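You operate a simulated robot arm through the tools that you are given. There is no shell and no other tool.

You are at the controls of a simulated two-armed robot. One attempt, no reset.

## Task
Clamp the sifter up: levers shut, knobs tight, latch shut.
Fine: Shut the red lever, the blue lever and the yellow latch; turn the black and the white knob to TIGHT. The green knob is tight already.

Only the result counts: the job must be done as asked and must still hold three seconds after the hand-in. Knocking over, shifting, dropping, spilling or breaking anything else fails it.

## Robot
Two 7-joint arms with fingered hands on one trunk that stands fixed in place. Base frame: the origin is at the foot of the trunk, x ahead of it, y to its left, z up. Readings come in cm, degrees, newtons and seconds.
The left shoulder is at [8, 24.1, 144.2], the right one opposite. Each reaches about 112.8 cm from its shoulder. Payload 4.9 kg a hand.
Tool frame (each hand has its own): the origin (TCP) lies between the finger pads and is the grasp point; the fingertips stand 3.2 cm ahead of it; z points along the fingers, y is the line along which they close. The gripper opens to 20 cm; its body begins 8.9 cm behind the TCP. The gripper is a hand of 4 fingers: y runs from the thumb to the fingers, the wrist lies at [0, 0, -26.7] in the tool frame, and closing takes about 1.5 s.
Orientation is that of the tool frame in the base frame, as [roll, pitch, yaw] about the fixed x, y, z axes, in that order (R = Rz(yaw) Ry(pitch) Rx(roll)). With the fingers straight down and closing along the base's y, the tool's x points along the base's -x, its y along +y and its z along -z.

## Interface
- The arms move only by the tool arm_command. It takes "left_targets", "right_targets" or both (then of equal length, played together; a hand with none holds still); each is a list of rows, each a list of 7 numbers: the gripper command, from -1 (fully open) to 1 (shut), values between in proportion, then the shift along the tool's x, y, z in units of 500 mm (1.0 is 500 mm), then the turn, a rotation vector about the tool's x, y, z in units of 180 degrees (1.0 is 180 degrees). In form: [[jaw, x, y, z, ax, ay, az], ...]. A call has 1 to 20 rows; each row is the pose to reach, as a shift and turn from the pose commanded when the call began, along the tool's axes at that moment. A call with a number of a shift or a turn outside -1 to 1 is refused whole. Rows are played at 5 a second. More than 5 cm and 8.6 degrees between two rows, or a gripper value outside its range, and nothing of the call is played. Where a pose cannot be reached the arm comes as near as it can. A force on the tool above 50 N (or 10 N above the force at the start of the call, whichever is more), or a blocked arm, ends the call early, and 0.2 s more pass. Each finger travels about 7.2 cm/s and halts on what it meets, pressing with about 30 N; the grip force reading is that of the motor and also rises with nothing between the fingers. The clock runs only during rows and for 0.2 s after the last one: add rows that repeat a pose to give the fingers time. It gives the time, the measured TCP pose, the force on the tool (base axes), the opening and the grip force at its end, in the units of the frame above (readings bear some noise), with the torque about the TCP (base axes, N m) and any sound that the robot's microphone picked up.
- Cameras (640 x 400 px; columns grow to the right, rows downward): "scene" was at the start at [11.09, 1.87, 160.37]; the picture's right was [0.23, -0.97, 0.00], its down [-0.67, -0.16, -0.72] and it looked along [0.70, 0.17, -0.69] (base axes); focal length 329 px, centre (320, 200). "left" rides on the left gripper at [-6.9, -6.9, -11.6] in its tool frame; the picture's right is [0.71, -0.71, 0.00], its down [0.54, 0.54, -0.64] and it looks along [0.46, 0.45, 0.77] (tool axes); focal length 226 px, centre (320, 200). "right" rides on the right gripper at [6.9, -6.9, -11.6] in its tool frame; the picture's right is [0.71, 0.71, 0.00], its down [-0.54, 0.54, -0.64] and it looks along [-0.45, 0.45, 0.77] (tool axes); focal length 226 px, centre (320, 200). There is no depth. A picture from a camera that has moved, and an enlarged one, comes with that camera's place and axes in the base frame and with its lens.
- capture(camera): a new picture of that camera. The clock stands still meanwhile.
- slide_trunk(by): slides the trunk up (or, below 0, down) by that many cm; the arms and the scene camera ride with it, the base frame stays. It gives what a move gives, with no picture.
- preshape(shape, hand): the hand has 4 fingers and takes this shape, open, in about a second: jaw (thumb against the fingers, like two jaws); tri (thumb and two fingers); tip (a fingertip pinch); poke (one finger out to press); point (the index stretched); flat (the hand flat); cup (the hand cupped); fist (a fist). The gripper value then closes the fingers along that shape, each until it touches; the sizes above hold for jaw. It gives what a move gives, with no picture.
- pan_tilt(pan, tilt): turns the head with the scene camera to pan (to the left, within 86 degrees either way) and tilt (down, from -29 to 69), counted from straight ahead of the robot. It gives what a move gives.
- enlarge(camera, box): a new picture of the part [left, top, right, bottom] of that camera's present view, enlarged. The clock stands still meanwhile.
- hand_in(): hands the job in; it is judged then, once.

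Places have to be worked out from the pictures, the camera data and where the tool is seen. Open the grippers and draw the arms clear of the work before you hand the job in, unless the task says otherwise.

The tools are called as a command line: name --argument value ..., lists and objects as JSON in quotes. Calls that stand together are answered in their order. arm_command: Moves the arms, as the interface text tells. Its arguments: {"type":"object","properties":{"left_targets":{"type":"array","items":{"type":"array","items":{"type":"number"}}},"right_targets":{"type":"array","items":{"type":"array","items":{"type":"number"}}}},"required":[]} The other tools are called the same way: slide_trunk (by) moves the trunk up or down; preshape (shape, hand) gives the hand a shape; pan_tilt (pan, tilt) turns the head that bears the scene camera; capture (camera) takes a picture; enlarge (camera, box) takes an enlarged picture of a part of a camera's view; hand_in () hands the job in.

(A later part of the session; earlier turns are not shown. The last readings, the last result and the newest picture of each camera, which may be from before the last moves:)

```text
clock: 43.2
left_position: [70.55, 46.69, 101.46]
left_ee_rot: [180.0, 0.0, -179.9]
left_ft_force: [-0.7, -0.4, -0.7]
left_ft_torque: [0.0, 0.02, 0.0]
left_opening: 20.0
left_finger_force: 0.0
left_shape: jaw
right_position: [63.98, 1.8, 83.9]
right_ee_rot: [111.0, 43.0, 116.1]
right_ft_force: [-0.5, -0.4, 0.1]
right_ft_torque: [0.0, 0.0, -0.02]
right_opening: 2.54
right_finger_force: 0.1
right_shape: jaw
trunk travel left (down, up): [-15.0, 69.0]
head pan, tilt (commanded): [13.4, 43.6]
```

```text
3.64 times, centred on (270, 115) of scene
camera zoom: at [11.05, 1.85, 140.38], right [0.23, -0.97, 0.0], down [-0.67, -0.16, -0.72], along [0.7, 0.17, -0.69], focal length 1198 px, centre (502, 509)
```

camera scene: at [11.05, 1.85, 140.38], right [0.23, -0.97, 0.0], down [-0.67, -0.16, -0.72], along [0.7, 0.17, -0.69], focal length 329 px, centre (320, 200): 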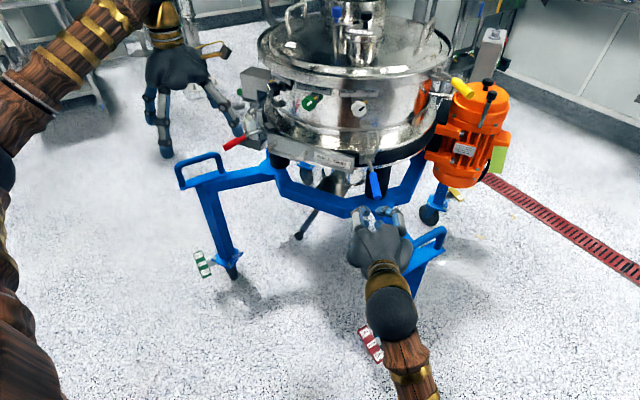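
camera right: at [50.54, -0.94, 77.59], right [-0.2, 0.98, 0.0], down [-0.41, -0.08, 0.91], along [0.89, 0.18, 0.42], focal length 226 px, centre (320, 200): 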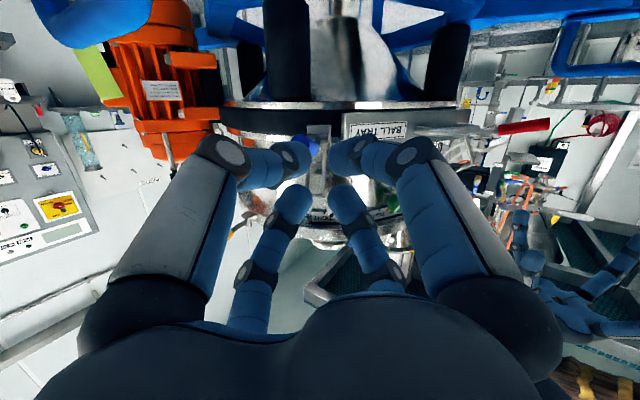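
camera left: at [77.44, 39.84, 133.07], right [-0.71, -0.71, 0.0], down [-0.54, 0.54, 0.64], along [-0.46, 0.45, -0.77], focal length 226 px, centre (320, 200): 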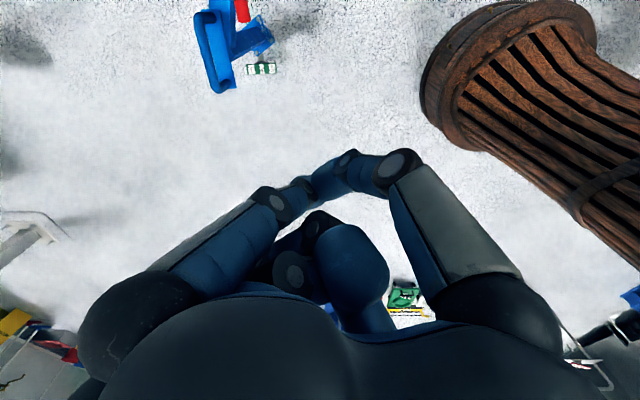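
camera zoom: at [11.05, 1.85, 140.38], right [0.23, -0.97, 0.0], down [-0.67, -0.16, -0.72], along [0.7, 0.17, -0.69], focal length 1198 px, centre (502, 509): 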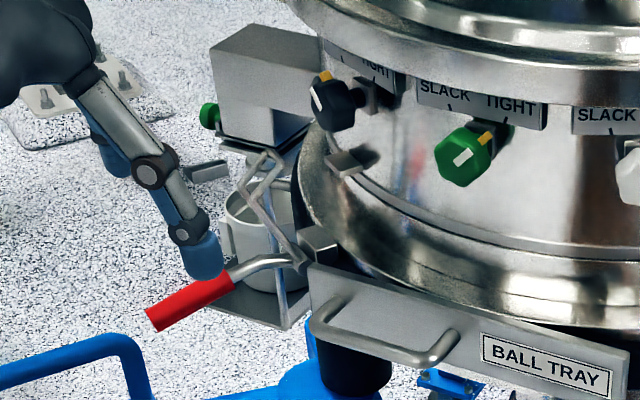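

Lever: shaft ≈ (87.7, 6.2, 84.0), grip end ≈ (75.1, 1.9, 82.2), about 8° below horizontal. I move the fingertip cradle (roll 45°, fingers nearly closed) beneath the grip, 1.5 cm below contact.

arm_command --right_targets '[[0.75, 0.0375, -0.0348, 0.0141, 0, 0, 0], [0.75, 0.075, -0.0695, 0.0282, 0, 0, 0], [0.75, 0.0575, -0.0654, 0.0855, 0, 0, 0], [0.75, 0.0399, -0.0612, 0.1428, 0, 0, 0], [0.75, 0.0224, -0.0571, 0.2, 0, 0, 0], [0.75, 0.0048, -0.0529, 0.2573, 0, 0, 0], [0.75, 0.0048, -0.0529, 0.2573, 0, 0, 0]]'

capture --camera "right"

enlarge --camera "scene" --box '[320, 110, 440, 230]'

```text
clock: 44.8
left_position: [70.63, 46.8, 101.53]
left_ee_rot: [-180.0, 0.0, -179.9]
left_ft_force: [-0.8, -1.4, -0.3]
left_ft_torque: [0.02, -0.02, 0.02]
left_opening: 20.0
left_finger_force: 0.1
left_shape: jaw
right_position: [76.01, 2.64, 78.79]
right_ee_rot: [111.0, 43.0, 115.9]
right_ft_force: [0.3, 0.0, 0.3]
right_ft_torque: [0.01, -0.02, 0.01]
right_opening: 2.52
right_finger_force: 0.0
right_shape: jaw
trunk travel left (down, up): [-15.0, 69.0]
head pan, tilt (commanded): [13.4, 43.6]
```

```text
taken
camera right: at [62.57, -0.24, 72.29], right [-0.2, 0.98, 0.0], down [-0.41, -0.08, 0.91], along [0.89, 0.18, 0.42], focal length 226 px, centre (320, 200)
```

right: 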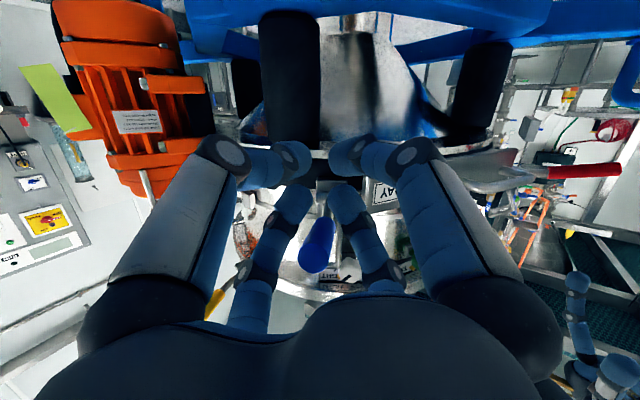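

```text
3.33 times, centred on (380, 170) of scene
camera zoom: at [11.01, 1.84, 140.38], right [0.23, -0.97, 0.0], down [-0.67, -0.16, -0.72], along [0.7, 0.17, -0.69], focal length 1098 px, centre (120, 300)
```

zoom: 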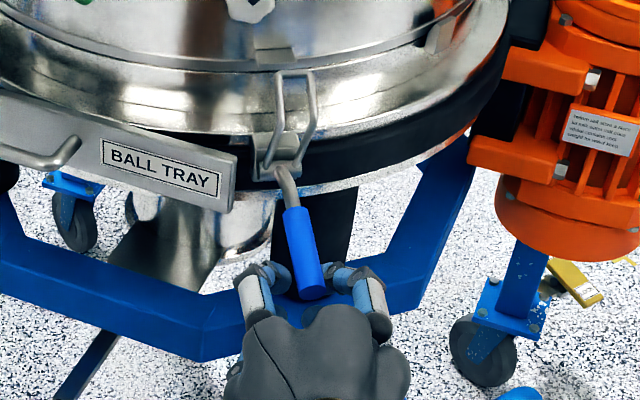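

The grip lies in the groove between the upper fingers. I raise the hand gently along the arc to about 10° above horizontal to test that the lever moves upward.

arm_command --right_targets '[[0.75, -0.0155, 0.0144, -0.008, 0, 0, 0], [0.75, -0.031, 0.0288, -0.0161, 0, 0, 0], [0.75, -0.0465, 0.0431, -0.0241, 0, 0, 0], [0.75, -0.062, 0.0575, -0.0322, 0, 0, 0]]'

enlarge --camera "scene" --box '[320, 110, 440, 230]'

enlarge --camera "right" --box '[240, 130, 400, 290]'

```text
clock: 45.8
left_position: [70.53, 46.71, 101.39]
left_ee_rot: [179.9, 0.0, -179.9]
left_ft_force: [0.3, -0.4, -0.2]
left_ft_torque: [0.0, 0.0, -0.01]
left_opening: 19.98
left_finger_force: 0.1
left_shape: jaw
right_position: [75.48, 2.28, 83.13]
right_ee_rot: [111.2, 42.9, 116.1]
right_ft_force: [0.6, 0.7, -6.6]
right_ft_torque: [-0.1, 0.19, 0.03]
right_opening: 2.5
right_finger_force: 0.1
right_shape: jaw
trunk travel left (down, up): [-15.0, 69.0]
head pan, tilt (commanded): [13.4, 43.6]
```

```text
3.33 times, centred on (380, 170) of scene
camera zoom: at [11.14, 1.88, 140.36], right [0.23, -0.97, 0.0], down [-0.67, -0.16, -0.72], along [0.7, 0.17, -0.69], focal length 1098 px, centre (120, 300)
```

zoom: 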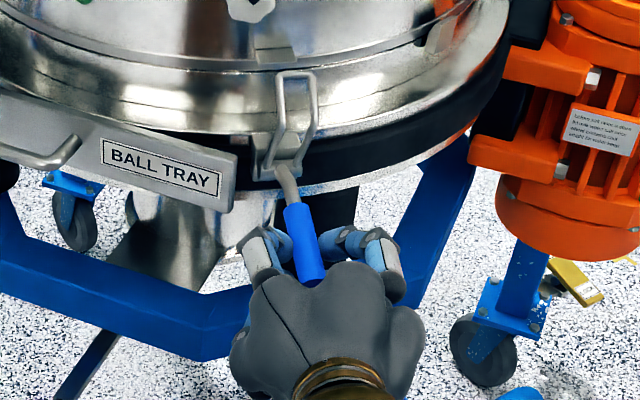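

```text
2.50 times, centred on (320, 210) of right
camera zoom: at [62.15, -0.42, 76.65], right [-0.2, 0.98, 0.0], down [-0.41, -0.08, 0.91], along [0.89, 0.18, 0.42], focal length 565 px, centre (320, 175)
```

zoom: 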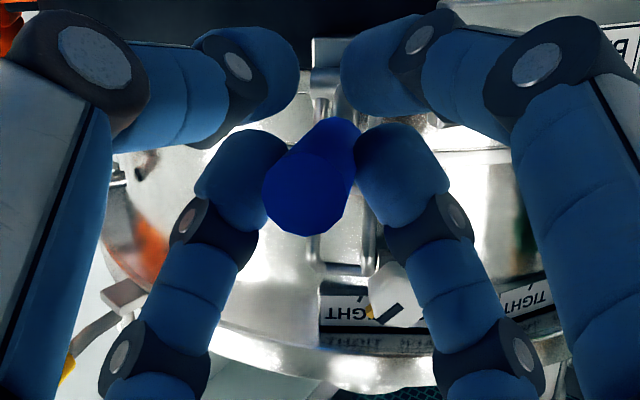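

The lever rides up in the groove with only ~7 N. I continue along the arc to about 40° and look at lever and bail.

arm_command --right_targets '[[0.75, -0.0125, 0.0122, -0.0054, 0, 0, 0], [0.75, -0.0249, 0.0244, -0.0107, 0, 0, 0], [0.75, -0.0374, 0.0373, -0.013, 0, 0, 0], [0.75, -0.0499, 0.0503, -0.0153, 0, 0, 0], [0.75, -0.0623, 0.0638, -0.0145, 0, 0, 0], [0.75, -0.0748, 0.0773, -0.0137, 0, 0, 0]]'

enlarge --camera "scene" --box '[320, 110, 440, 230]'

enlarge --camera "right" --box '[240, 130, 400, 290]'

```text
clock: 47.2
left_position: [70.56, 46.77, 101.5]
left_ee_rot: [-180.0, 0.0, -179.9]
left_ft_force: [0.4, 0.4, 0.6]
left_ft_torque: [0.02, 0.03, 0.01]
left_opening: 19.97
left_finger_force: 0.1
left_shape: jaw
right_position: [76.16, 2.52, 88.44]
right_ee_rot: [111.0, 43.0, 116.0]
right_ft_force: [-0.2, 0.1, -0.1]
right_ft_torque: [-0.02, 0.02, -0.02]
right_opening: 2.49
right_finger_force: 0.1
right_shape: jaw
trunk travel left (down, up): [-15.0, 69.0]
head pan, tilt (commanded): [13.4, 43.6]
```

```text
3.33 times, centred on (380, 170) of scene
camera zoom: at [11.07, 1.88, 140.37], right [0.23, -0.97, 0.0], down [-0.67, -0.16, -0.72], along [0.7, 0.17, -0.69], focal length 1098 px, centre (120, 300)
```

zoom: 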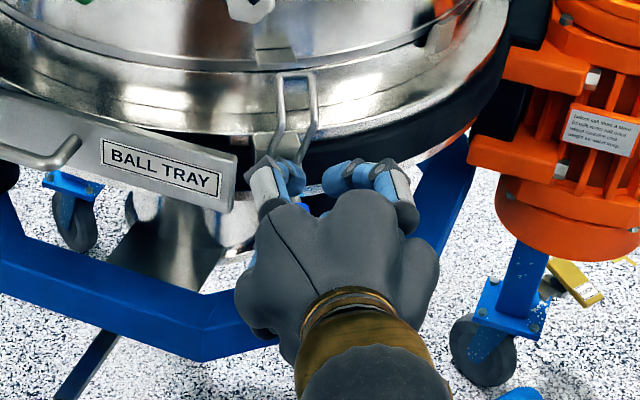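

```text
2.50 times, centred on (320, 210) of right
camera zoom: at [62.84, -0.25, 82.16], right [-0.2, 0.98, 0.0], down [-0.41, -0.08, 0.91], along [0.89, 0.18, 0.42], focal length 565 px, centre (320, 175)
```

zoom: 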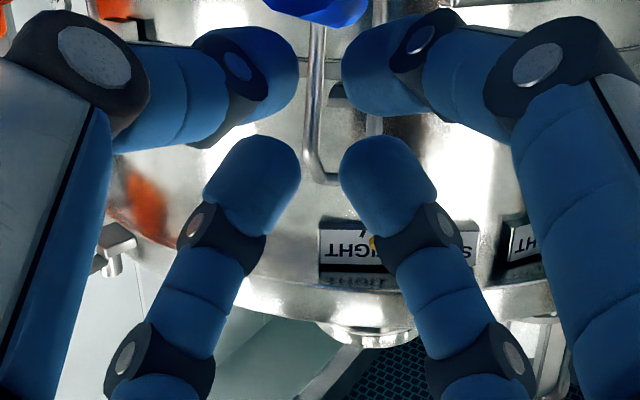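

The lever slipped out of the groove (force zero, it appears below the hand now). I take full pictures to see where it is.

capture --camera "right"

capture --camera "scene"

enlarge --camera "right" --box '[240, 60, 400, 180]'

```text
taken
camera right: at [62.84, -0.25, 82.16], right [-0.2, 0.98, 0.0], down [-0.41, -0.08, 0.91], along [0.89, 0.18, 0.42], focal length 226 px, centre (320, 200)
```

right: 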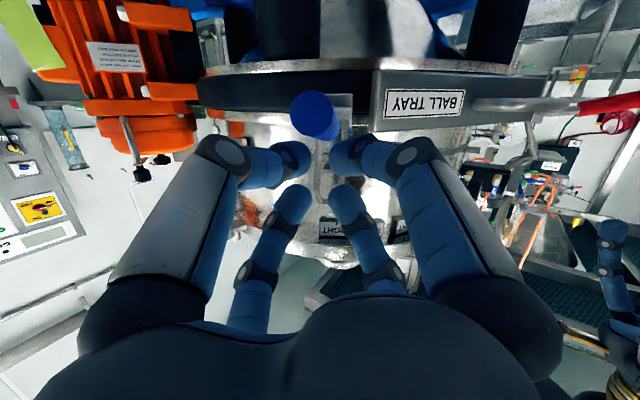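

```text
taken
camera scene: at [11.07, 1.88, 140.37], right [0.23, -0.97, 0.0], down [-0.67, -0.16, -0.72], along [0.7, 0.17, -0.69], focal length 329 px, centre (320, 200)
```

scene: 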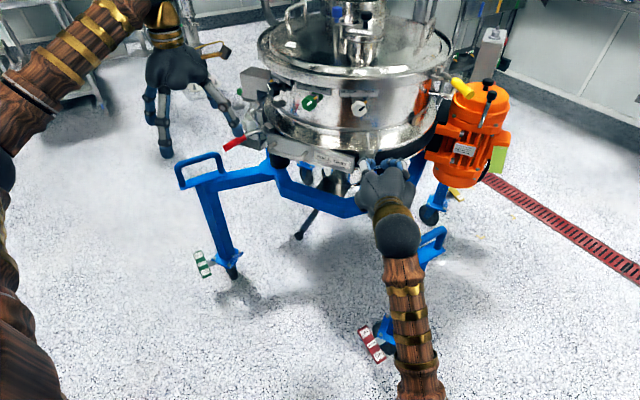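

```text
3.33 times, centred on (320, 120) of right
camera zoom: at [62.84, -0.25, 82.16], right [-0.2, 0.98, 0.0], down [-0.41, -0.08, 0.91], along [0.89, 0.18, 0.42], focal length 754 px, centre (320, 467)
```

zoom: 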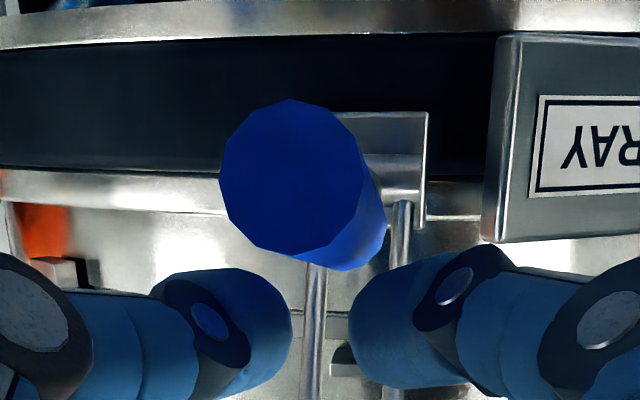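

The lever barely rose and the fingers gave way, so upward seems resisted. I close the fingers fully (solid tip) above the lever and look before pressing gently downward as a test.

arm_command --right_targets '[[0.9, 0, 0, 0, 0, 0, 0], [1, 0, 0, 0, 0, 0, 0], [1, 0, 0, 0, 0, 0, 0], [1, 0, 0, 0, 0, 0, 0]]'

capture --camera "right"

enlarge --camera "scene" --box '[320, 110, 440, 230]'

```text
clock: 48.2
left_position: [70.58, 46.73, 101.4]
left_ee_rot: [180.0, 0.0, -179.9]
left_ft_force: [-0.2, -0.3, -0.4]
left_ft_torque: [-0.02, 0.0, 0.02]
left_opening: 19.99
left_finger_force: 0.0
left_shape: jaw
right_position: [76.25, 2.51, 88.44]
right_ee_rot: [111.0, 43.0, 116.0]
right_ft_force: [-0.1, -0.3, -0.2]
right_ft_torque: [0.0, 0.02, 0.01]
right_opening: 0.0
right_finger_force: 30.4
right_shape: jaw
trunk travel left (down, up): [-15.0, 69.0]
head pan, tilt (commanded): [13.4, 43.6]
```

```text
taken
camera right: at [62.83, -0.26, 82.11], right [-0.2, 0.98, 0.0], down [-0.41, -0.08, 0.91], along [0.89, 0.18, 0.42], focal length 226 px, centre (320, 200)
```

right: 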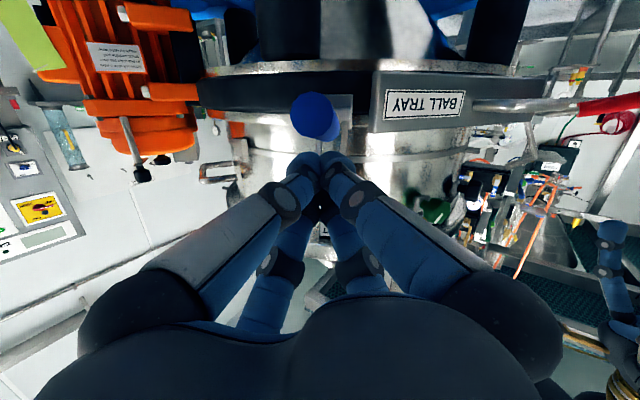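

```text
3.33 times, centred on (380, 170) of scene
camera zoom: at [11.07, 1.86, 140.37], right [0.23, -0.97, 0.0], down [-0.67, -0.16, -0.72], along [0.7, 0.17, -0.69], focal length 1098 px, centre (120, 300)
```

zoom: 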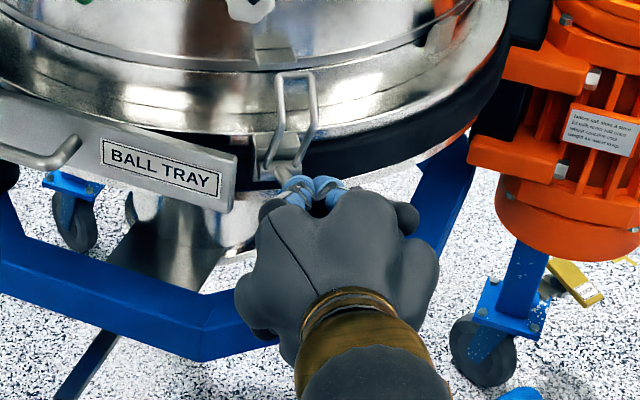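

Closed tip is compact and solid. Gentle test: press down 3 cm from above on the grip and check force and motion.

arm_command --right_targets '[[1, 0.0103, -0.0103, 0.0039, 0, 0, 0], [1, 0.0205, -0.0205, 0.0078, 0, 0, 0], [1, 0.0308, -0.0308, 0.0116, 0, 0, 0], [1, 0.041, -0.041, 0.0155, 0, 0, 0]]'

capture --camera "right"

enlarge --camera "scene" --box '[320, 110, 440, 230]'

```text
clock: 49.2
left_position: [70.51, 46.71, 101.43]
left_ee_rot: [179.9, 0.0, 180.0]
left_ft_force: [-0.6, 1.0, -0.7]
left_ft_torque: [0.01, -0.01, 0.0]
left_opening: 20.01
left_finger_force: 0.1
left_shape: jaw
right_position: [76.27, 2.44, 85.43]
right_ee_rot: [111.2, 43.1, 116.1]
right_ft_force: [-1.8, 0.7, -0.5]
right_ft_torque: [-0.02, -0.01, 0.07]
right_opening: 0.05
right_finger_force: 29.7
right_shape: jaw
trunk travel left (down, up): [-15.0, 69.0]
head pan, tilt (commanded): [13.4, 43.6]
```

```text
taken
camera right: at [62.83, -0.28, 79.05], right [-0.2, 0.98, 0.0], down [-0.41, -0.08, 0.91], along [0.89, 0.18, 0.42], focal length 226 px, centre (320, 200)
```

right: 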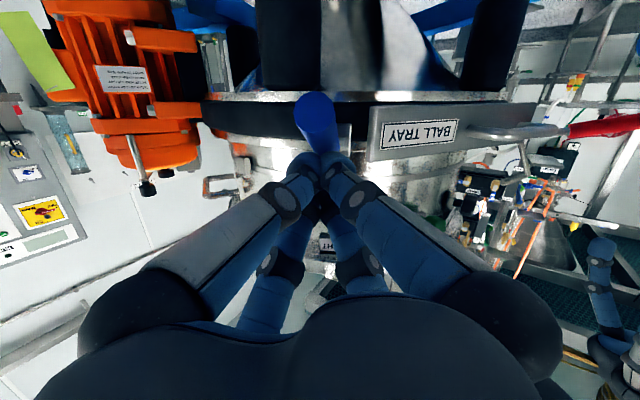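

```text
3.33 times, centred on (380, 170) of scene
camera zoom: at [11.07, 1.87, 140.37], right [0.23, -0.97, 0.0], down [-0.67, -0.16, -0.72], along [0.7, 0.17, -0.69], focal length 1098 px, centre (120, 300)
```

zoom: 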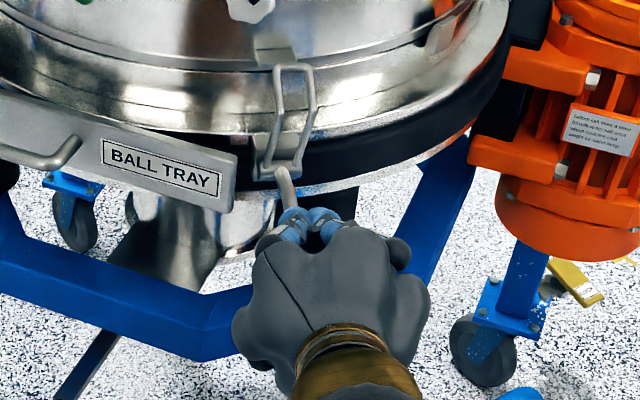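

The lever went down easily (end now at z≈79.5, only 2 N), while up was blocked: it closes downward. I zoom to see how the bail responds.

enlarge --camera "scene" --box '[360, 115, 424, 165]'

enlarge --camera "right" --box '[270, 70, 370, 160]'

```text
8.00 times, centred on (392, 140) of scene
camera zoom: at [11.07, 1.87, 140.37], right [0.23, -0.97, 0.0], down [-0.67, -0.16, -0.72], along [0.7, 0.17, -0.69], focal length 2634 px, centre (-256, 680)
```

zoom: 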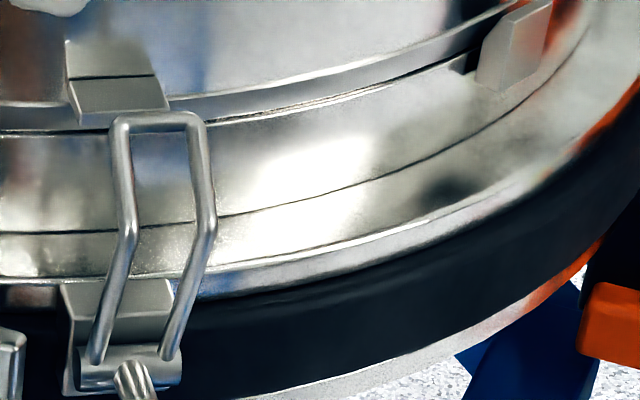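

```text
4.44 times, centred on (320, 115) of right
camera zoom: at [62.83, -0.28, 79.05], right [-0.2, 0.98, 0.0], down [-0.41, -0.08, 0.91], along [0.89, 0.18, 0.42], focal length 1005 px, centre (320, 578)
```

zoom: 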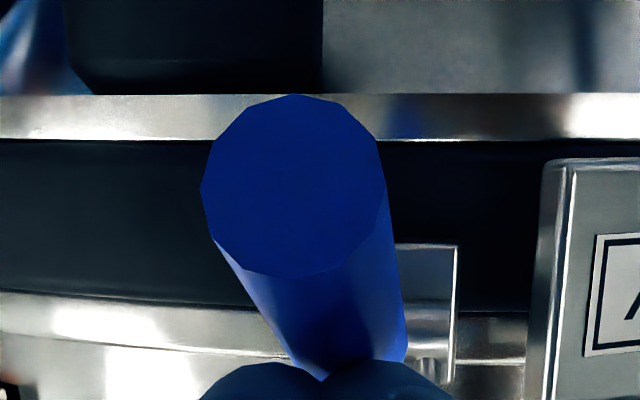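

Pushing down swings the bail inward to the catch, so down is shut. I continue pressing along the arc to about 60° below horizontal.

arm_command --right_targets '[[1, 0.0217, -0.0205, 0.0022, 0, 0, 0], [1, 0.0433, -0.041, 0.0045, 0, 0, 0], [1, 0.0603, -0.0564, 0.0199, 0, 0, 0], [1, 0.0772, -0.0717, 0.0352, 0, 0, 0], [1, 0.0913, -0.083, 0.056, 0, 0, 0], [1, 0.1054, -0.0942, 0.0767, 0, 0, 0]]'

capture --camera "right"

enlarge --camera "scene" --box '[340, 110, 420, 190]'

```text
clock: 50.6
left_position: [70.45, 46.71, 101.4]
left_ee_rot: [179.9, 0.0, -179.9]
left_ft_force: [-0.4, -0.7, -0.4]
left_ft_torque: [-0.02, 0.0, 0.01]
left_opening: 20.02
left_finger_force: 0.0
left_shape: jaw
right_position: [78.06, 3.26, 77.65]
right_ee_rot: [111.1, 42.9, 116.1]
right_ft_force: [-1.4, 1.5, 1.6]
right_ft_torque: [0.04, -0.02, 0.07]
right_opening: 0.0
right_finger_force: 30.1
right_shape: jaw
trunk travel left (down, up): [-15.0, 69.0]
head pan, tilt (commanded): [13.4, 43.6]
```

```text
taken
camera right: at [64.58, 0.46, 71.24], right [-0.2, 0.98, 0.0], down [-0.41, -0.08, 0.91], along [0.89, 0.18, 0.42], focal length 226 px, centre (320, 200)
```

right: 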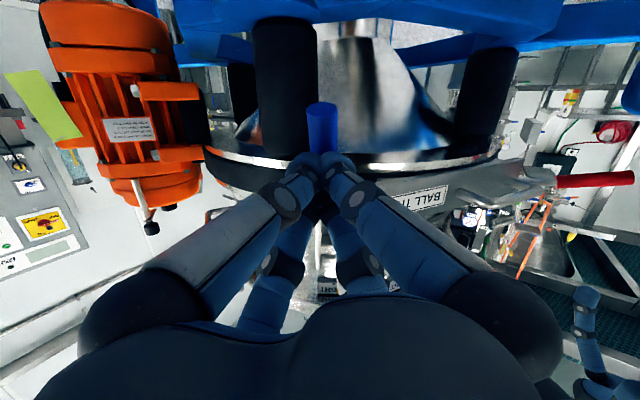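

```text
5.00 times, centred on (380, 150) of scene
camera zoom: at [11.08, 1.87, 140.37], right [0.23, -0.97, 0.0], down [-0.67, -0.16, -0.72], along [0.7, 0.17, -0.69], focal length 1646 px, centre (20, 450)
```

zoom: 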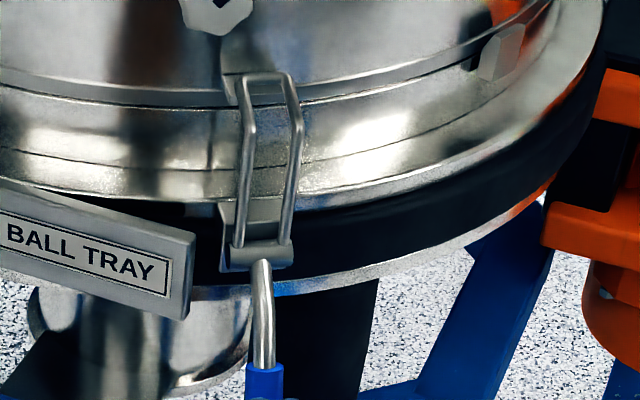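

The bail hook is coming onto the catch with small force. I continue the arc toward vertical, in small steps.

arm_command --right_targets '[[1, 0.0104, -0.0073, 0.0239, 0, 0, 0], [1, 0.0208, -0.0146, 0.0478, 0, 0, 0], [1, 0.0268, -0.0161, 0.0746, 0, 0, 0], [1, 0.0328, -0.0175, 0.1014, 0, 0, 0]]'

capture --camera "right"

enlarge --camera "scene" --box '[340, 110, 420, 190]'

```text
clock: 51.4
left_position: [70.42, 46.77, 101.55]
left_ee_rot: [180.0, 0.0, -179.8]
left_ft_force: [0.1, 0.5, -0.7]
left_ft_torque: [0.0, 0.05, -0.02]
left_opening: 19.98
left_finger_force: 0.1
left_shape: jaw
right_position: [80.55, 4.47, 75.57]
right_ee_rot: [110.6, 43.1, 116.1]
right_ft_force: [-32.9, -6.6, 10.0]
right_ft_torque: [0.13, -0.44, 0.08]
right_opening: 0.0
right_finger_force: 30.2
right_shape: jaw
trunk travel left (down, up): [-15.0, 69.0]
head pan, tilt (commanded): [13.4, 43.6]
stopped in row 4 (right hand): the force on the tool passed its limit at 56 N (the readings are from after the stop); the commanded pose is now the measured one
```

```text
taken
camera right: at [67.21, 1.62, 69.17], right [-0.2, 0.98, 0.0], down [-0.42, -0.09, 0.91], along [0.89, 0.18, 0.42], focal length 226 px, centre (320, 200)
```

right: 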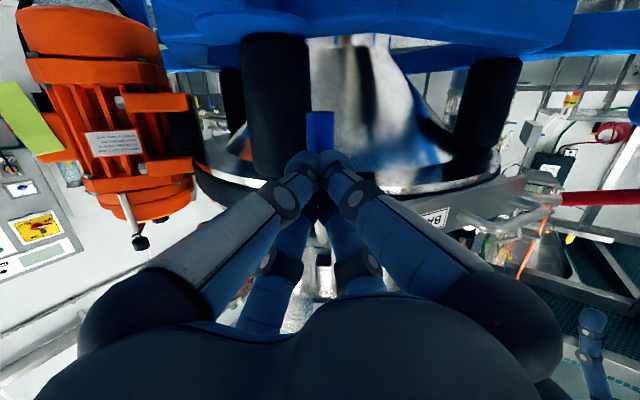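

```text
5.00 times, centred on (380, 150) of scene
camera zoom: at [10.87, 1.8, 140.4], right [0.23, -0.97, 0.0], down [-0.67, -0.16, -0.72], along [0.71, 0.17, -0.69], focal length 1646 px, centre (20, 450)
```

zoom: 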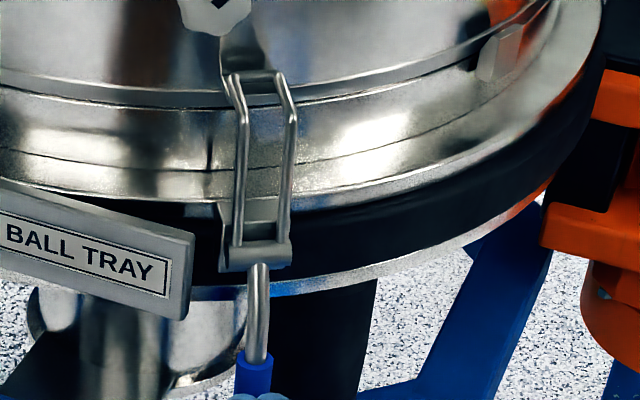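

The lever hit firm resistance at about -79° (56 N). I look closely at the bail/catch and lever.

enlarge --camera "scene" --box '[360, 115, 416, 160]'

enlarge --camera "scene" --box '[360, 155, 416, 200]'

enlarge --camera "right" --box '[270, 70, 370, 170]'

```text
8.89 times, centred on (388, 138) of scene
camera zoom: at [10.87, 1.8, 140.4], right [0.23, -0.97, 0.0], down [-0.67, -0.16, -0.72], along [0.71, 0.17, -0.69], focal length 2927 px, centre (-284, 756)
```

zoom: 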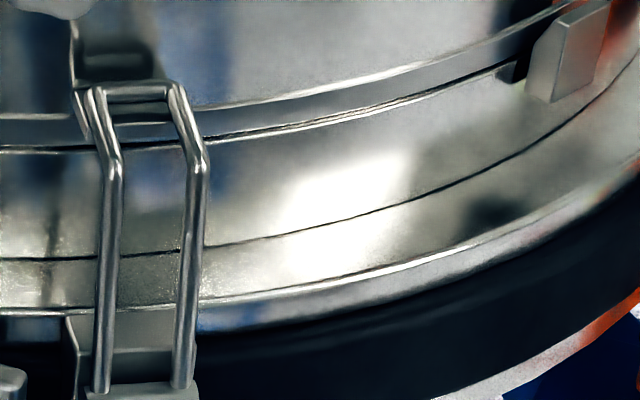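

```text
8.89 times, centred on (388, 178) of scene
camera zoom: at [10.87, 1.8, 140.4], right [0.23, -0.97, 0.0], down [-0.67, -0.16, -0.72], along [0.71, 0.17, -0.69], focal length 2927 px, centre (-284, 400)
```

zoom: 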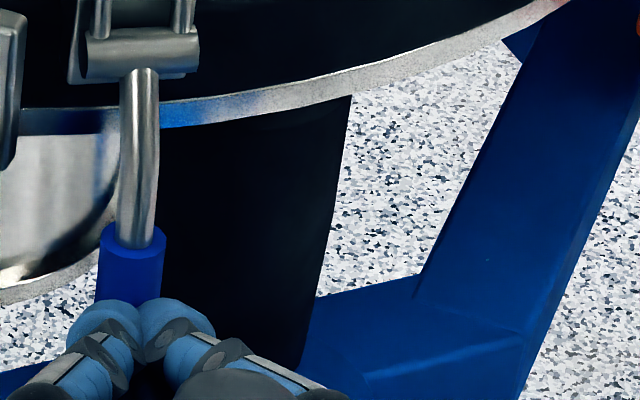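

```text
4.00 times, centred on (320, 120) of right
camera zoom: at [67.21, 1.62, 69.17], right [-0.2, 0.98, 0.0], down [-0.42, -0.09, 0.91], along [0.89, 0.18, 0.42], focal length 904 px, centre (320, 520)
```

zoom: 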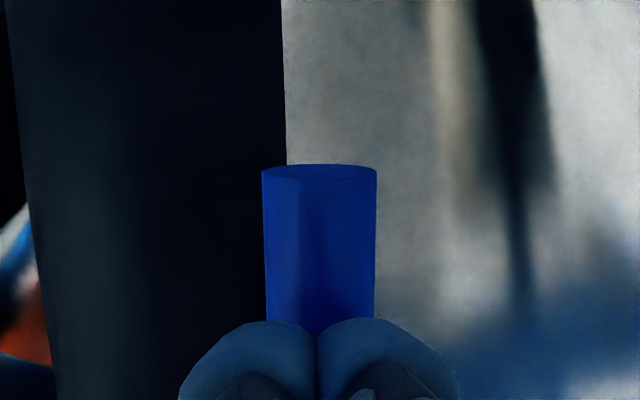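

The bail hook is over the catch. I back off slightly to check that the lever stays put.

arm_command --right_targets '[[1, 0, 0, -0.03, 0, 0, 0], [1, 0, 0, -0.08, 0, 0, 0], [1, 0, 0, -0.14, 0, 0, 0]]'

enlarge --camera "scene" --box '[340, 110, 420, 210]'

capture --camera "right"

```text
clock: 52.2
left_position: [70.51, 46.8, 101.43]
left_ee_rot: [-179.9, 0.0, -179.8]
left_ft_force: [-0.4, -0.1, 0.3]
left_ft_torque: [0.02, 0.02, 0.03]
left_opening: 19.99
left_finger_force: 0.1
left_shape: jaw
right_position: [74.16, 2.98, 77.31]
right_ee_rot: [110.8, 43.0, 116.1]
right_ft_force: [-0.1, 0.2, 0.6]
right_ft_torque: [0.01, 0.03, -0.02]
right_opening: 0.01
right_finger_force: 30.0
right_shape: jaw
trunk travel left (down, up): [-15.0, 69.0]
head pan, tilt (commanded): [13.4, 43.6]
```

```text
4.00 times, centred on (380, 160) of scene
camera zoom: at [11.03, 1.85, 140.38], right [0.23, -0.97, 0.0], down [-0.67, -0.16, -0.72], along [0.7, 0.17, -0.69], focal length 1317 px, centre (80, 360)
```

zoom: 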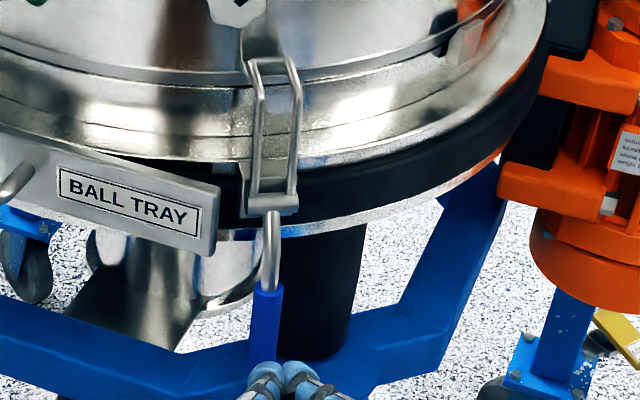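

```text
taken
camera right: at [60.75, 0.15, 70.82], right [-0.2, 0.98, 0.0], down [-0.41, -0.08, 0.91], along [0.89, 0.18, 0.42], focal length 226 px, centre (320, 200)
```

right: 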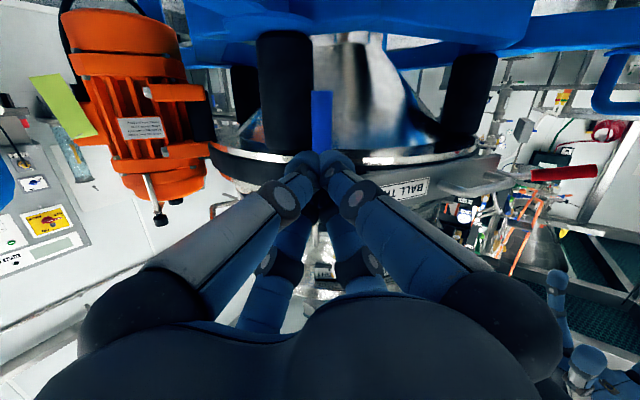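

The blue lever stays down at about -82° with the bail on the catch. Now the yellow latch: I look at it closely from the head.

enlarge --camera "scene" --box '[400, 60, 500, 130]'

enlarge --camera "scene" --box '[410, 70, 460, 105]'

```text
5.71 times, centred on (450, 95) of scene
camera zoom: at [11.03, 1.85, 140.38], right [0.23, -0.97, 0.0], down [-0.67, -0.16, -0.72], along [0.7, 0.17, -0.69], focal length 1882 px, centre (-423, 800)
```

zoom: 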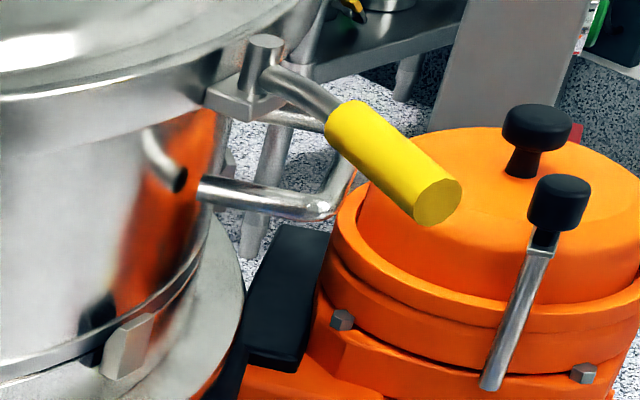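

```text
11.43 times, centred on (435, 88) of scene
camera zoom: at [11.03, 1.85, 140.38], right [0.23, -0.97, 0.0], down [-0.67, -0.16, -0.72], along [0.7, 0.17, -0.69], focal length 3764 px, centre (-994, 1486)
```

zoom: 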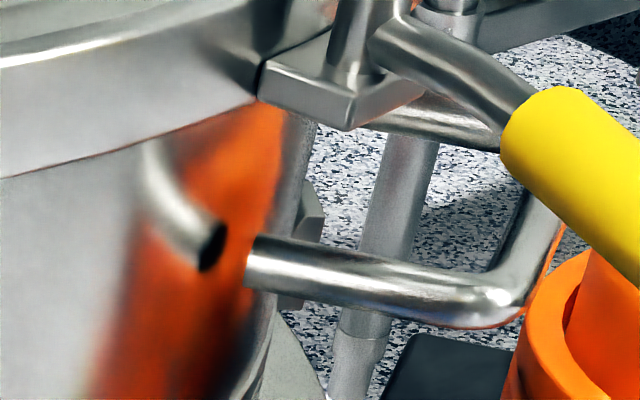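

The latch pivots on a vertical post at (102.1, -8.8, 106) on the lid rim; its yellow grip ends at (91.4, -15.9, 104.4), pointing outward. I bring the right hand back from the lever and raise the trunk again to work there.

arm_command --right_targets '[[1, 0, 0, -0.08, 0, 0, 0], [1, 0, 0, -0.16, 0, 0, 0], [1, 0, 0, -0.22, 0, 0, 0]]'

slide_trunk --by 20

capture --camera "scene"

```text
clock: 53.0
left_position: [70.48, 46.7, 101.43]
left_ee_rot: [180.0, -0.1, -179.9]
left_ft_force: [0.3, -0.4, 0.4]
left_ft_torque: [0.01, -0.01, 0.02]
left_opening: 19.97
left_finger_force: 0.1
left_shape: jaw
right_position: [63.65, 0.87, 80.1]
right_ee_rot: [110.8, 43.1, 116.1]
right_ft_force: [-0.5, 0.0, 0.4]
right_ft_torque: [-0.03, -0.01, 0.0]
right_opening: 0.01
right_finger_force: 30.1
right_shape: jaw
trunk travel left (down, up): [-15.0, 69.0]
head pan, tilt (commanded): [13.4, 43.6]
```

```text
clock: 55.2
left_position: [70.55, 46.67, 121.38]
left_ee_rot: [180.0, 0.0, -179.8]
left_ft_force: [0.6, -0.5, -0.2]
left_ft_torque: [-0.04, -0.01, -0.01]
left_opening: 20.01
left_finger_force: 0.0
left_shape: jaw
right_position: [63.64, 0.87, 100.0]
right_ee_rot: [110.9, 42.9, 116.1]
right_ft_force: [-0.2, -0.8, -0.2]
right_ft_torque: [0.0, -0.01, 0.03]
right_opening: 0.0
right_finger_force: 30.4
right_shape: jaw
trunk travel left (down, up): [-35.0, 49.0]
head pan, tilt (commanded): [13.4, 43.6]
```

```text
taken
camera scene: at [11.09, 1.87, 160.37], right [0.23, -0.97, 0.0], down [-0.67, -0.16, -0.72], along [0.7, 0.17, -0.69], focal length 329 px, centre (320, 200)
```

scene: 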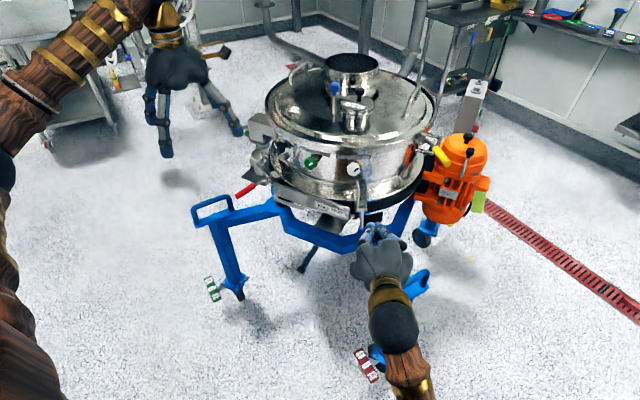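

I move the right hand to the right, toward the latch side, keeping well back from the sifter.

arm_command --right_targets '[[1, -0.0605, -0.0425, -0.0187, 0, 0, 0], [1, -0.121, -0.0849, -0.0374, 0, 0, 0], [1, -0.1815, -0.1274, -0.0561, 0, 0, 0], [1, -0.2419, -0.1699, -0.0748, 0, 0, 0], [1, -0.3024, -0.2124, -0.0935, 0, 0, 0], [1, -0.3629, -0.2548, -0.1122, 0, 0, 0], [1, -0.4234, -0.2973, -0.1309, 0, 0, 0], [1, -0.4234, -0.2973, -0.1309, 0, 0, 0]]'

capture --camera "scene"

capture --camera "right"

```text
clock: 57.0
left_position: [70.64, 46.69, 121.29]
left_ee_rot: [180.0, 0.0, -179.9]
left_ft_force: [0.2, 0.2, -0.4]
left_ft_torque: [0.0, -0.02, 0.01]
left_opening: 19.99
left_finger_force: 0.1
left_shape: jaw
right_position: [62.39, -12.93, 105.22]
right_ee_rot: [109.5, 43.9, 113.7]
right_ft_force: [-0.2, -0.6, 0.1]
right_ft_torque: [-0.01, 0.02, 0.0]
right_opening: 0.02
right_finger_force: 30.5
right_shape: jaw
right hand out of reach, approached as far as the arm can: row 4, 5, 6, 7, 8
trunk travel left (down, up): [-35.0, 49.0]
head pan, tilt (commanded): [13.4, 43.6]
```

```text
taken
camera scene: at [11.05, 1.71, 160.38], right [0.23, -0.97, 0.0], down [-0.67, -0.16, -0.72], along [0.7, 0.17, -0.69], focal length 329 px, centre (320, 200)
```

scene: 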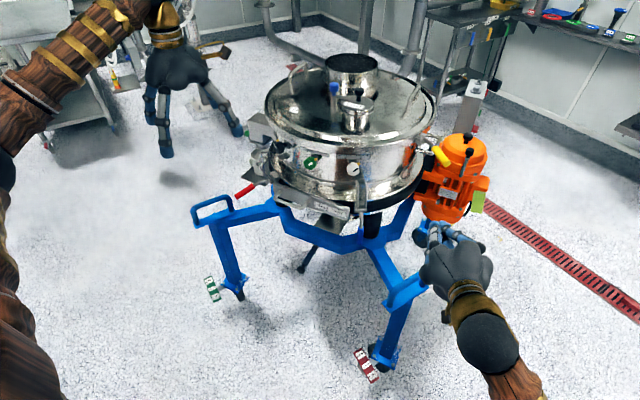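

```text
taken
camera right: at [49.18, -15.45, 98.49], right [-0.17, 0.98, -0.01], down [-0.44, -0.07, 0.9], along [0.88, 0.16, 0.44], focal length 226 px, centre (320, 200)
```

right: 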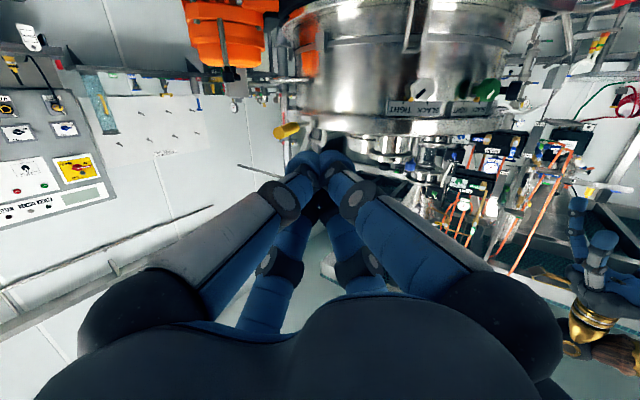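

The posture limits rightward travel with this roll. I roll the hand back 45° (to the natural roll) and then try going forward and right.

arm_command --right_targets '[[1, 0, 0, 0, 0, 0, -0.042], [1, 0, 0, 0, 0, 0, -0.084], [1, 0, 0, 0, 0, 0, -0.126], [1, 0, 0, 0, 0, 0, -0.168], [1, 0, 0, 0, 0, 0, -0.21], [1, 0, 0, 0, 0, 0, -0.25]]'

capture --camera "right"

```text
clock: 58.4
left_position: [70.45, 46.82, 121.47]
left_ee_rot: [180.0, 0.1, -179.9]
left_ft_force: [-0.3, -0.7, -0.5]
left_ft_torque: [-0.04, -0.02, 0.0]
left_opening: 19.97
left_finger_force: 0.0
left_shape: jaw
right_position: [62.73, -12.66, 105.16]
right_ee_rot: [-179.7, 74.9, -168.0]
right_ft_force: [-0.1, -0.6, -0.4]
right_ft_torque: [0.02, 0.01, -0.01]
right_opening: 0.0
right_finger_force: 30.2
right_shape: jaw
right hand out of reach, approached as far as the arm can: row 1
trunk travel left (down, up): [-35.0, 49.0]
head pan, tilt (commanded): [13.4, 43.6]
```

```text
taken
camera right: at [51.34, -22.11, 101.48], right [-0.32, 0.65, -0.68], down [-0.58, 0.44, 0.69], along [0.75, 0.62, 0.24], focal length 226 px, centre (320, 200)
```

right: 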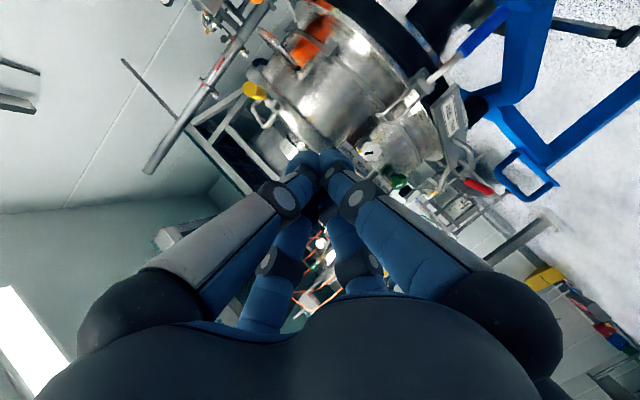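

Natural roll reached. Now I go forward and right to about (72, -28, 106), yawing the hand 15° to the right.

arm_command --right_targets '[[1, -0.0094, -0.0674, 0.0226, 0.0161, 0, 0.0043], [1, -0.0188, -0.1348, 0.0453, 0.0322, 0, 0.0086], [1, -0.0281, -0.2021, 0.0679, 0.0483, 0, 0.013], [1, -0.0375, -0.2695, 0.0906, 0.0644, 0, 0.0173], [1, -0.0469, -0.3369, 0.1132, 0.0805, 0, 0.0216], [1, -0.0469, -0.3369, 0.1132, 0.0805, 0, 0.0216]]'

capture --camera "scene"

capture --camera "right"

```text
clock: 59.8
left_position: [70.55, 46.84, 121.32]
left_ee_rot: [180.0, 0.1, -179.9]
left_ft_force: [0.2, -0.2, -0.2]
left_ft_torque: [0.0, -0.01, -0.01]
left_opening: 19.96
left_finger_force: 0.0
left_shape: jaw
right_position: [71.43, -27.82, 105.13]
right_ee_rot: [179.9, 75.6, 176.5]
right_ft_force: [-0.2, 0.4, -0.6]
right_ft_torque: [-0.02, 0.01, 0.0]
right_opening: 0.02
right_finger_force: 30.0
right_shape: jaw
right hand out of reach, approached as far as the arm can: row 4, 5, 6
trunk travel left (down, up): [-35.0, 49.0]
head pan, tilt (commanded): [13.4, 43.6]
```

```text
taken
camera scene: at [11.06, 1.89, 160.37], right [0.23, -0.97, 0.0], down [-0.67, -0.16, -0.72], along [0.7, 0.17, -0.69], focal length 329 px, centre (320, 200)
```

scene: 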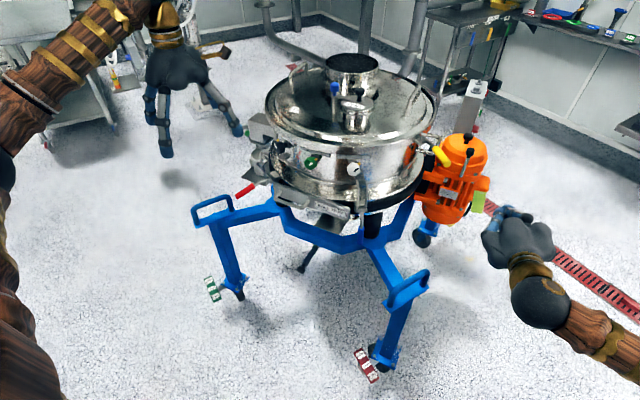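

```text
taken
camera right: at [58.15, -34.06, 101.27], right [-0.13, 0.72, -0.68], down [-0.45, 0.57, 0.68], along [0.88, 0.4, 0.25], focal length 226 px, centre (320, 200)
```

right: 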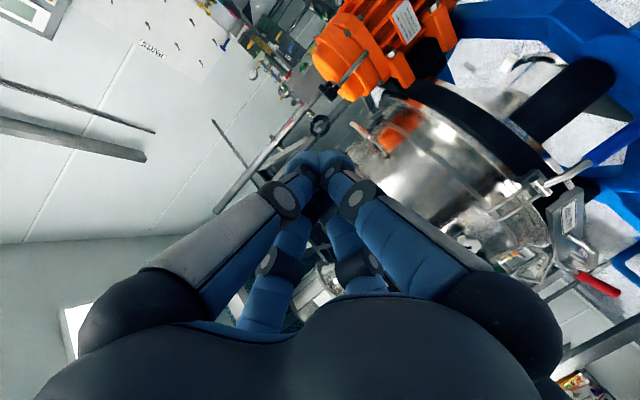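

Good reach here now. I move forward to the right side of the yellow grip (fingertips around (95, -25, 104)), staying clear of the motor.

arm_command --right_targets '[[1, -0.0177, 0.0138, 0.0704, 0, 0, 0], [1, -0.0355, 0.0276, 0.1409, 0, 0, 0], [1, -0.0532, 0.0414, 0.2113, 0, 0, 0], [1, -0.0709, 0.0551, 0.2817, 0, 0, 0], [1, -0.0887, 0.0689, 0.3522, 0, 0, 0], [1, -0.1064, 0.0827, 0.4226, 0, 0, 0], [1, -0.1064, 0.0827, 0.4226, 0, 0, 0]]'

capture --camera "scene"

capture --camera "right"

enlarge --camera "scene" --box '[390, 110, 510, 190]'

```text
clock: 61.4
left_position: [70.55, 46.78, 121.36]
left_ee_rot: [180.0, -0.1, -179.9]
left_ft_force: [0.0, 0.0, 0.9]
left_ft_torque: [0.02, -0.02, 0.03]
left_opening: 19.99
left_finger_force: 0.0
left_shape: jaw
right_position: [78.94, -28.19, 99.52]
right_ee_rot: [-179.8, 75.3, 176.6]
right_ft_force: [0.3, -0.3, -0.2]
right_ft_torque: [0.01, -0.01, 0.02]
right_opening: 0.0
right_finger_force: 30.0
right_shape: jaw
right hand out of reach, approached as far as the arm can: row 1, 2, 3, 4, 5, 6, 7
trunk travel left (down, up): [-35.0, 49.0]
head pan, tilt (commanded): [13.4, 43.6]
```

```text
taken
camera scene: at [11.09, 1.86, 160.37], right [0.23, -0.97, 0.0], down [-0.67, -0.16, -0.72], along [0.7, 0.17, -0.69], focal length 329 px, centre (320, 200)
```

scene: 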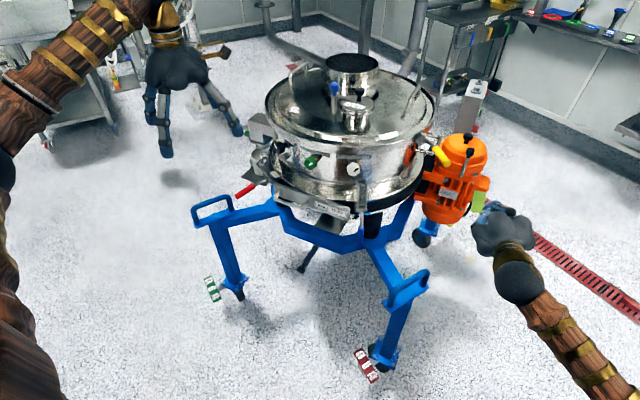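

```text
taken
camera right: at [65.65, -34.4, 95.63], right [-0.14, 0.72, -0.68], down [-0.45, 0.57, 0.69], along [0.88, 0.4, 0.25], focal length 226 px, centre (320, 200)
```

right: 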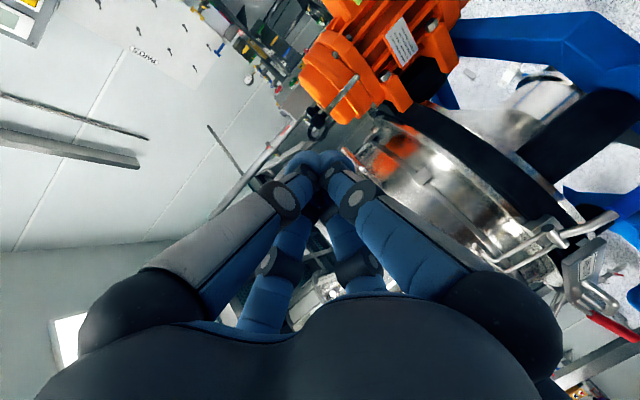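

```text
5.00 times, centred on (450, 150) of scene
camera zoom: at [11.09, 1.86, 160.37], right [0.23, -0.97, 0.0], down [-0.67, -0.16, -0.72], along [0.7, 0.17, -0.69], focal length 1646 px, centre (-330, 450)
```

zoom: 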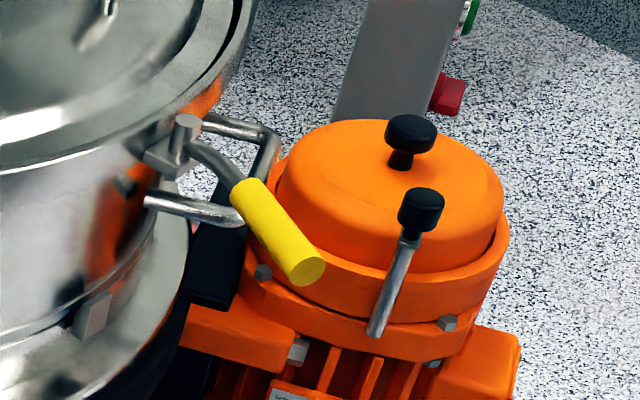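

The arm cannot reach forward with the hand level on this side. Pointing down from above should be easier for the latch, so I back off, rise, and pitch the hand down.

arm_command --right_targets '[[1, -0.0345, -0.0131, -0.0266, 0, 0.0417, 0], [1, -0.0689, -0.0262, -0.0533, 0, 0.0833, 0], [1, -0.1034, -0.0392, -0.0799, 0, 0.125, 0], [1, -0.1378, -0.0523, -0.1066, 0, 0.1667, 0], [1, -0.1723, -0.0654, -0.1332, 0, 0.2083, 0], [1, -0.2068, -0.0785, -0.1598, 0, 0.25, 0], [1, -0.2412, -0.0916, -0.1865, 0, 0.2917, 0], [1, -0.2757, -0.1046, -0.2131, 0, 0.3333, 0], [1, -0.3101, -0.1177, -0.2398, 0, 0.375, 0], [1, -0.3446, -0.1308, -0.2664, 0, 0.4167, 0], [1, -0.3446, -0.1308, -0.2664, 0, 0.4167, 0]]'

capture --camera "scene"

capture --camera "right"

```text
clock: 63.8
left_position: [70.01, 46.79, 121.81]
left_ee_rot: [180.0, 0.3, -179.8]
left_ft_force: [-1.3, 0.8, 1.2]
left_ft_torque: [-0.04, -0.15, -0.03]
left_opening: 19.94
left_finger_force: 0.1
left_shape: jaw
right_position: [54.65, -32.03, 99.29]
right_ee_rot: [-159.2, 61.1, -170.8]
right_ft_force: [-1.1, 0.1, 0.2]
right_ft_torque: [0.05, 0.0, -0.01]
right_opening: 0.0
right_finger_force: 29.7
right_shape: jaw
right hand out of reach, approached as far as the arm can: row 1, 2, 3, 4, 5, 6, 7, 8, 9, 10, 11
trunk travel left (down, up): [-35.0, 49.0]
head pan, tilt (commanded): [13.4, 43.6]
```

```text
taken
camera scene: at [10.38, 1.79, 160.43], right [0.23, -0.97, 0.0], down [-0.67, -0.16, -0.73], along [0.71, 0.17, -0.69], focal length 329 px, centre (320, 200)
```

scene: 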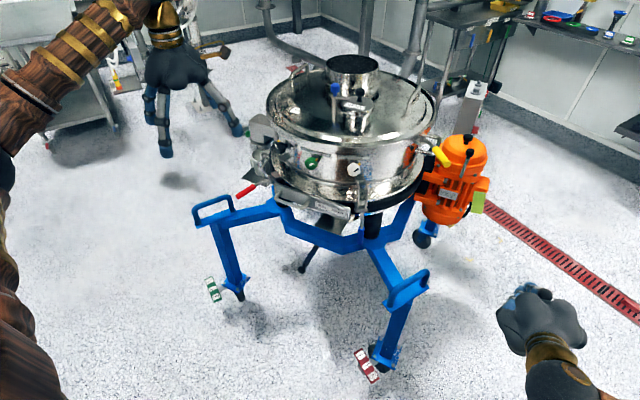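

```text
taken
camera right: at [40.47, -36.77, 99.7], right [-0.23, 0.63, -0.74], down [-0.21, 0.71, 0.67], along [0.95, 0.31, -0.03], focal length 226 px, centre (320, 200)
```

right: 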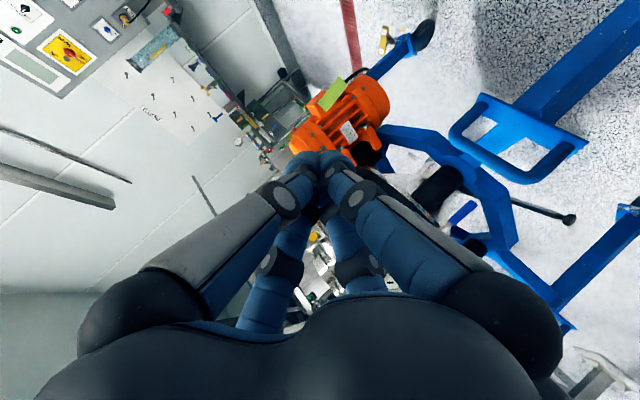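

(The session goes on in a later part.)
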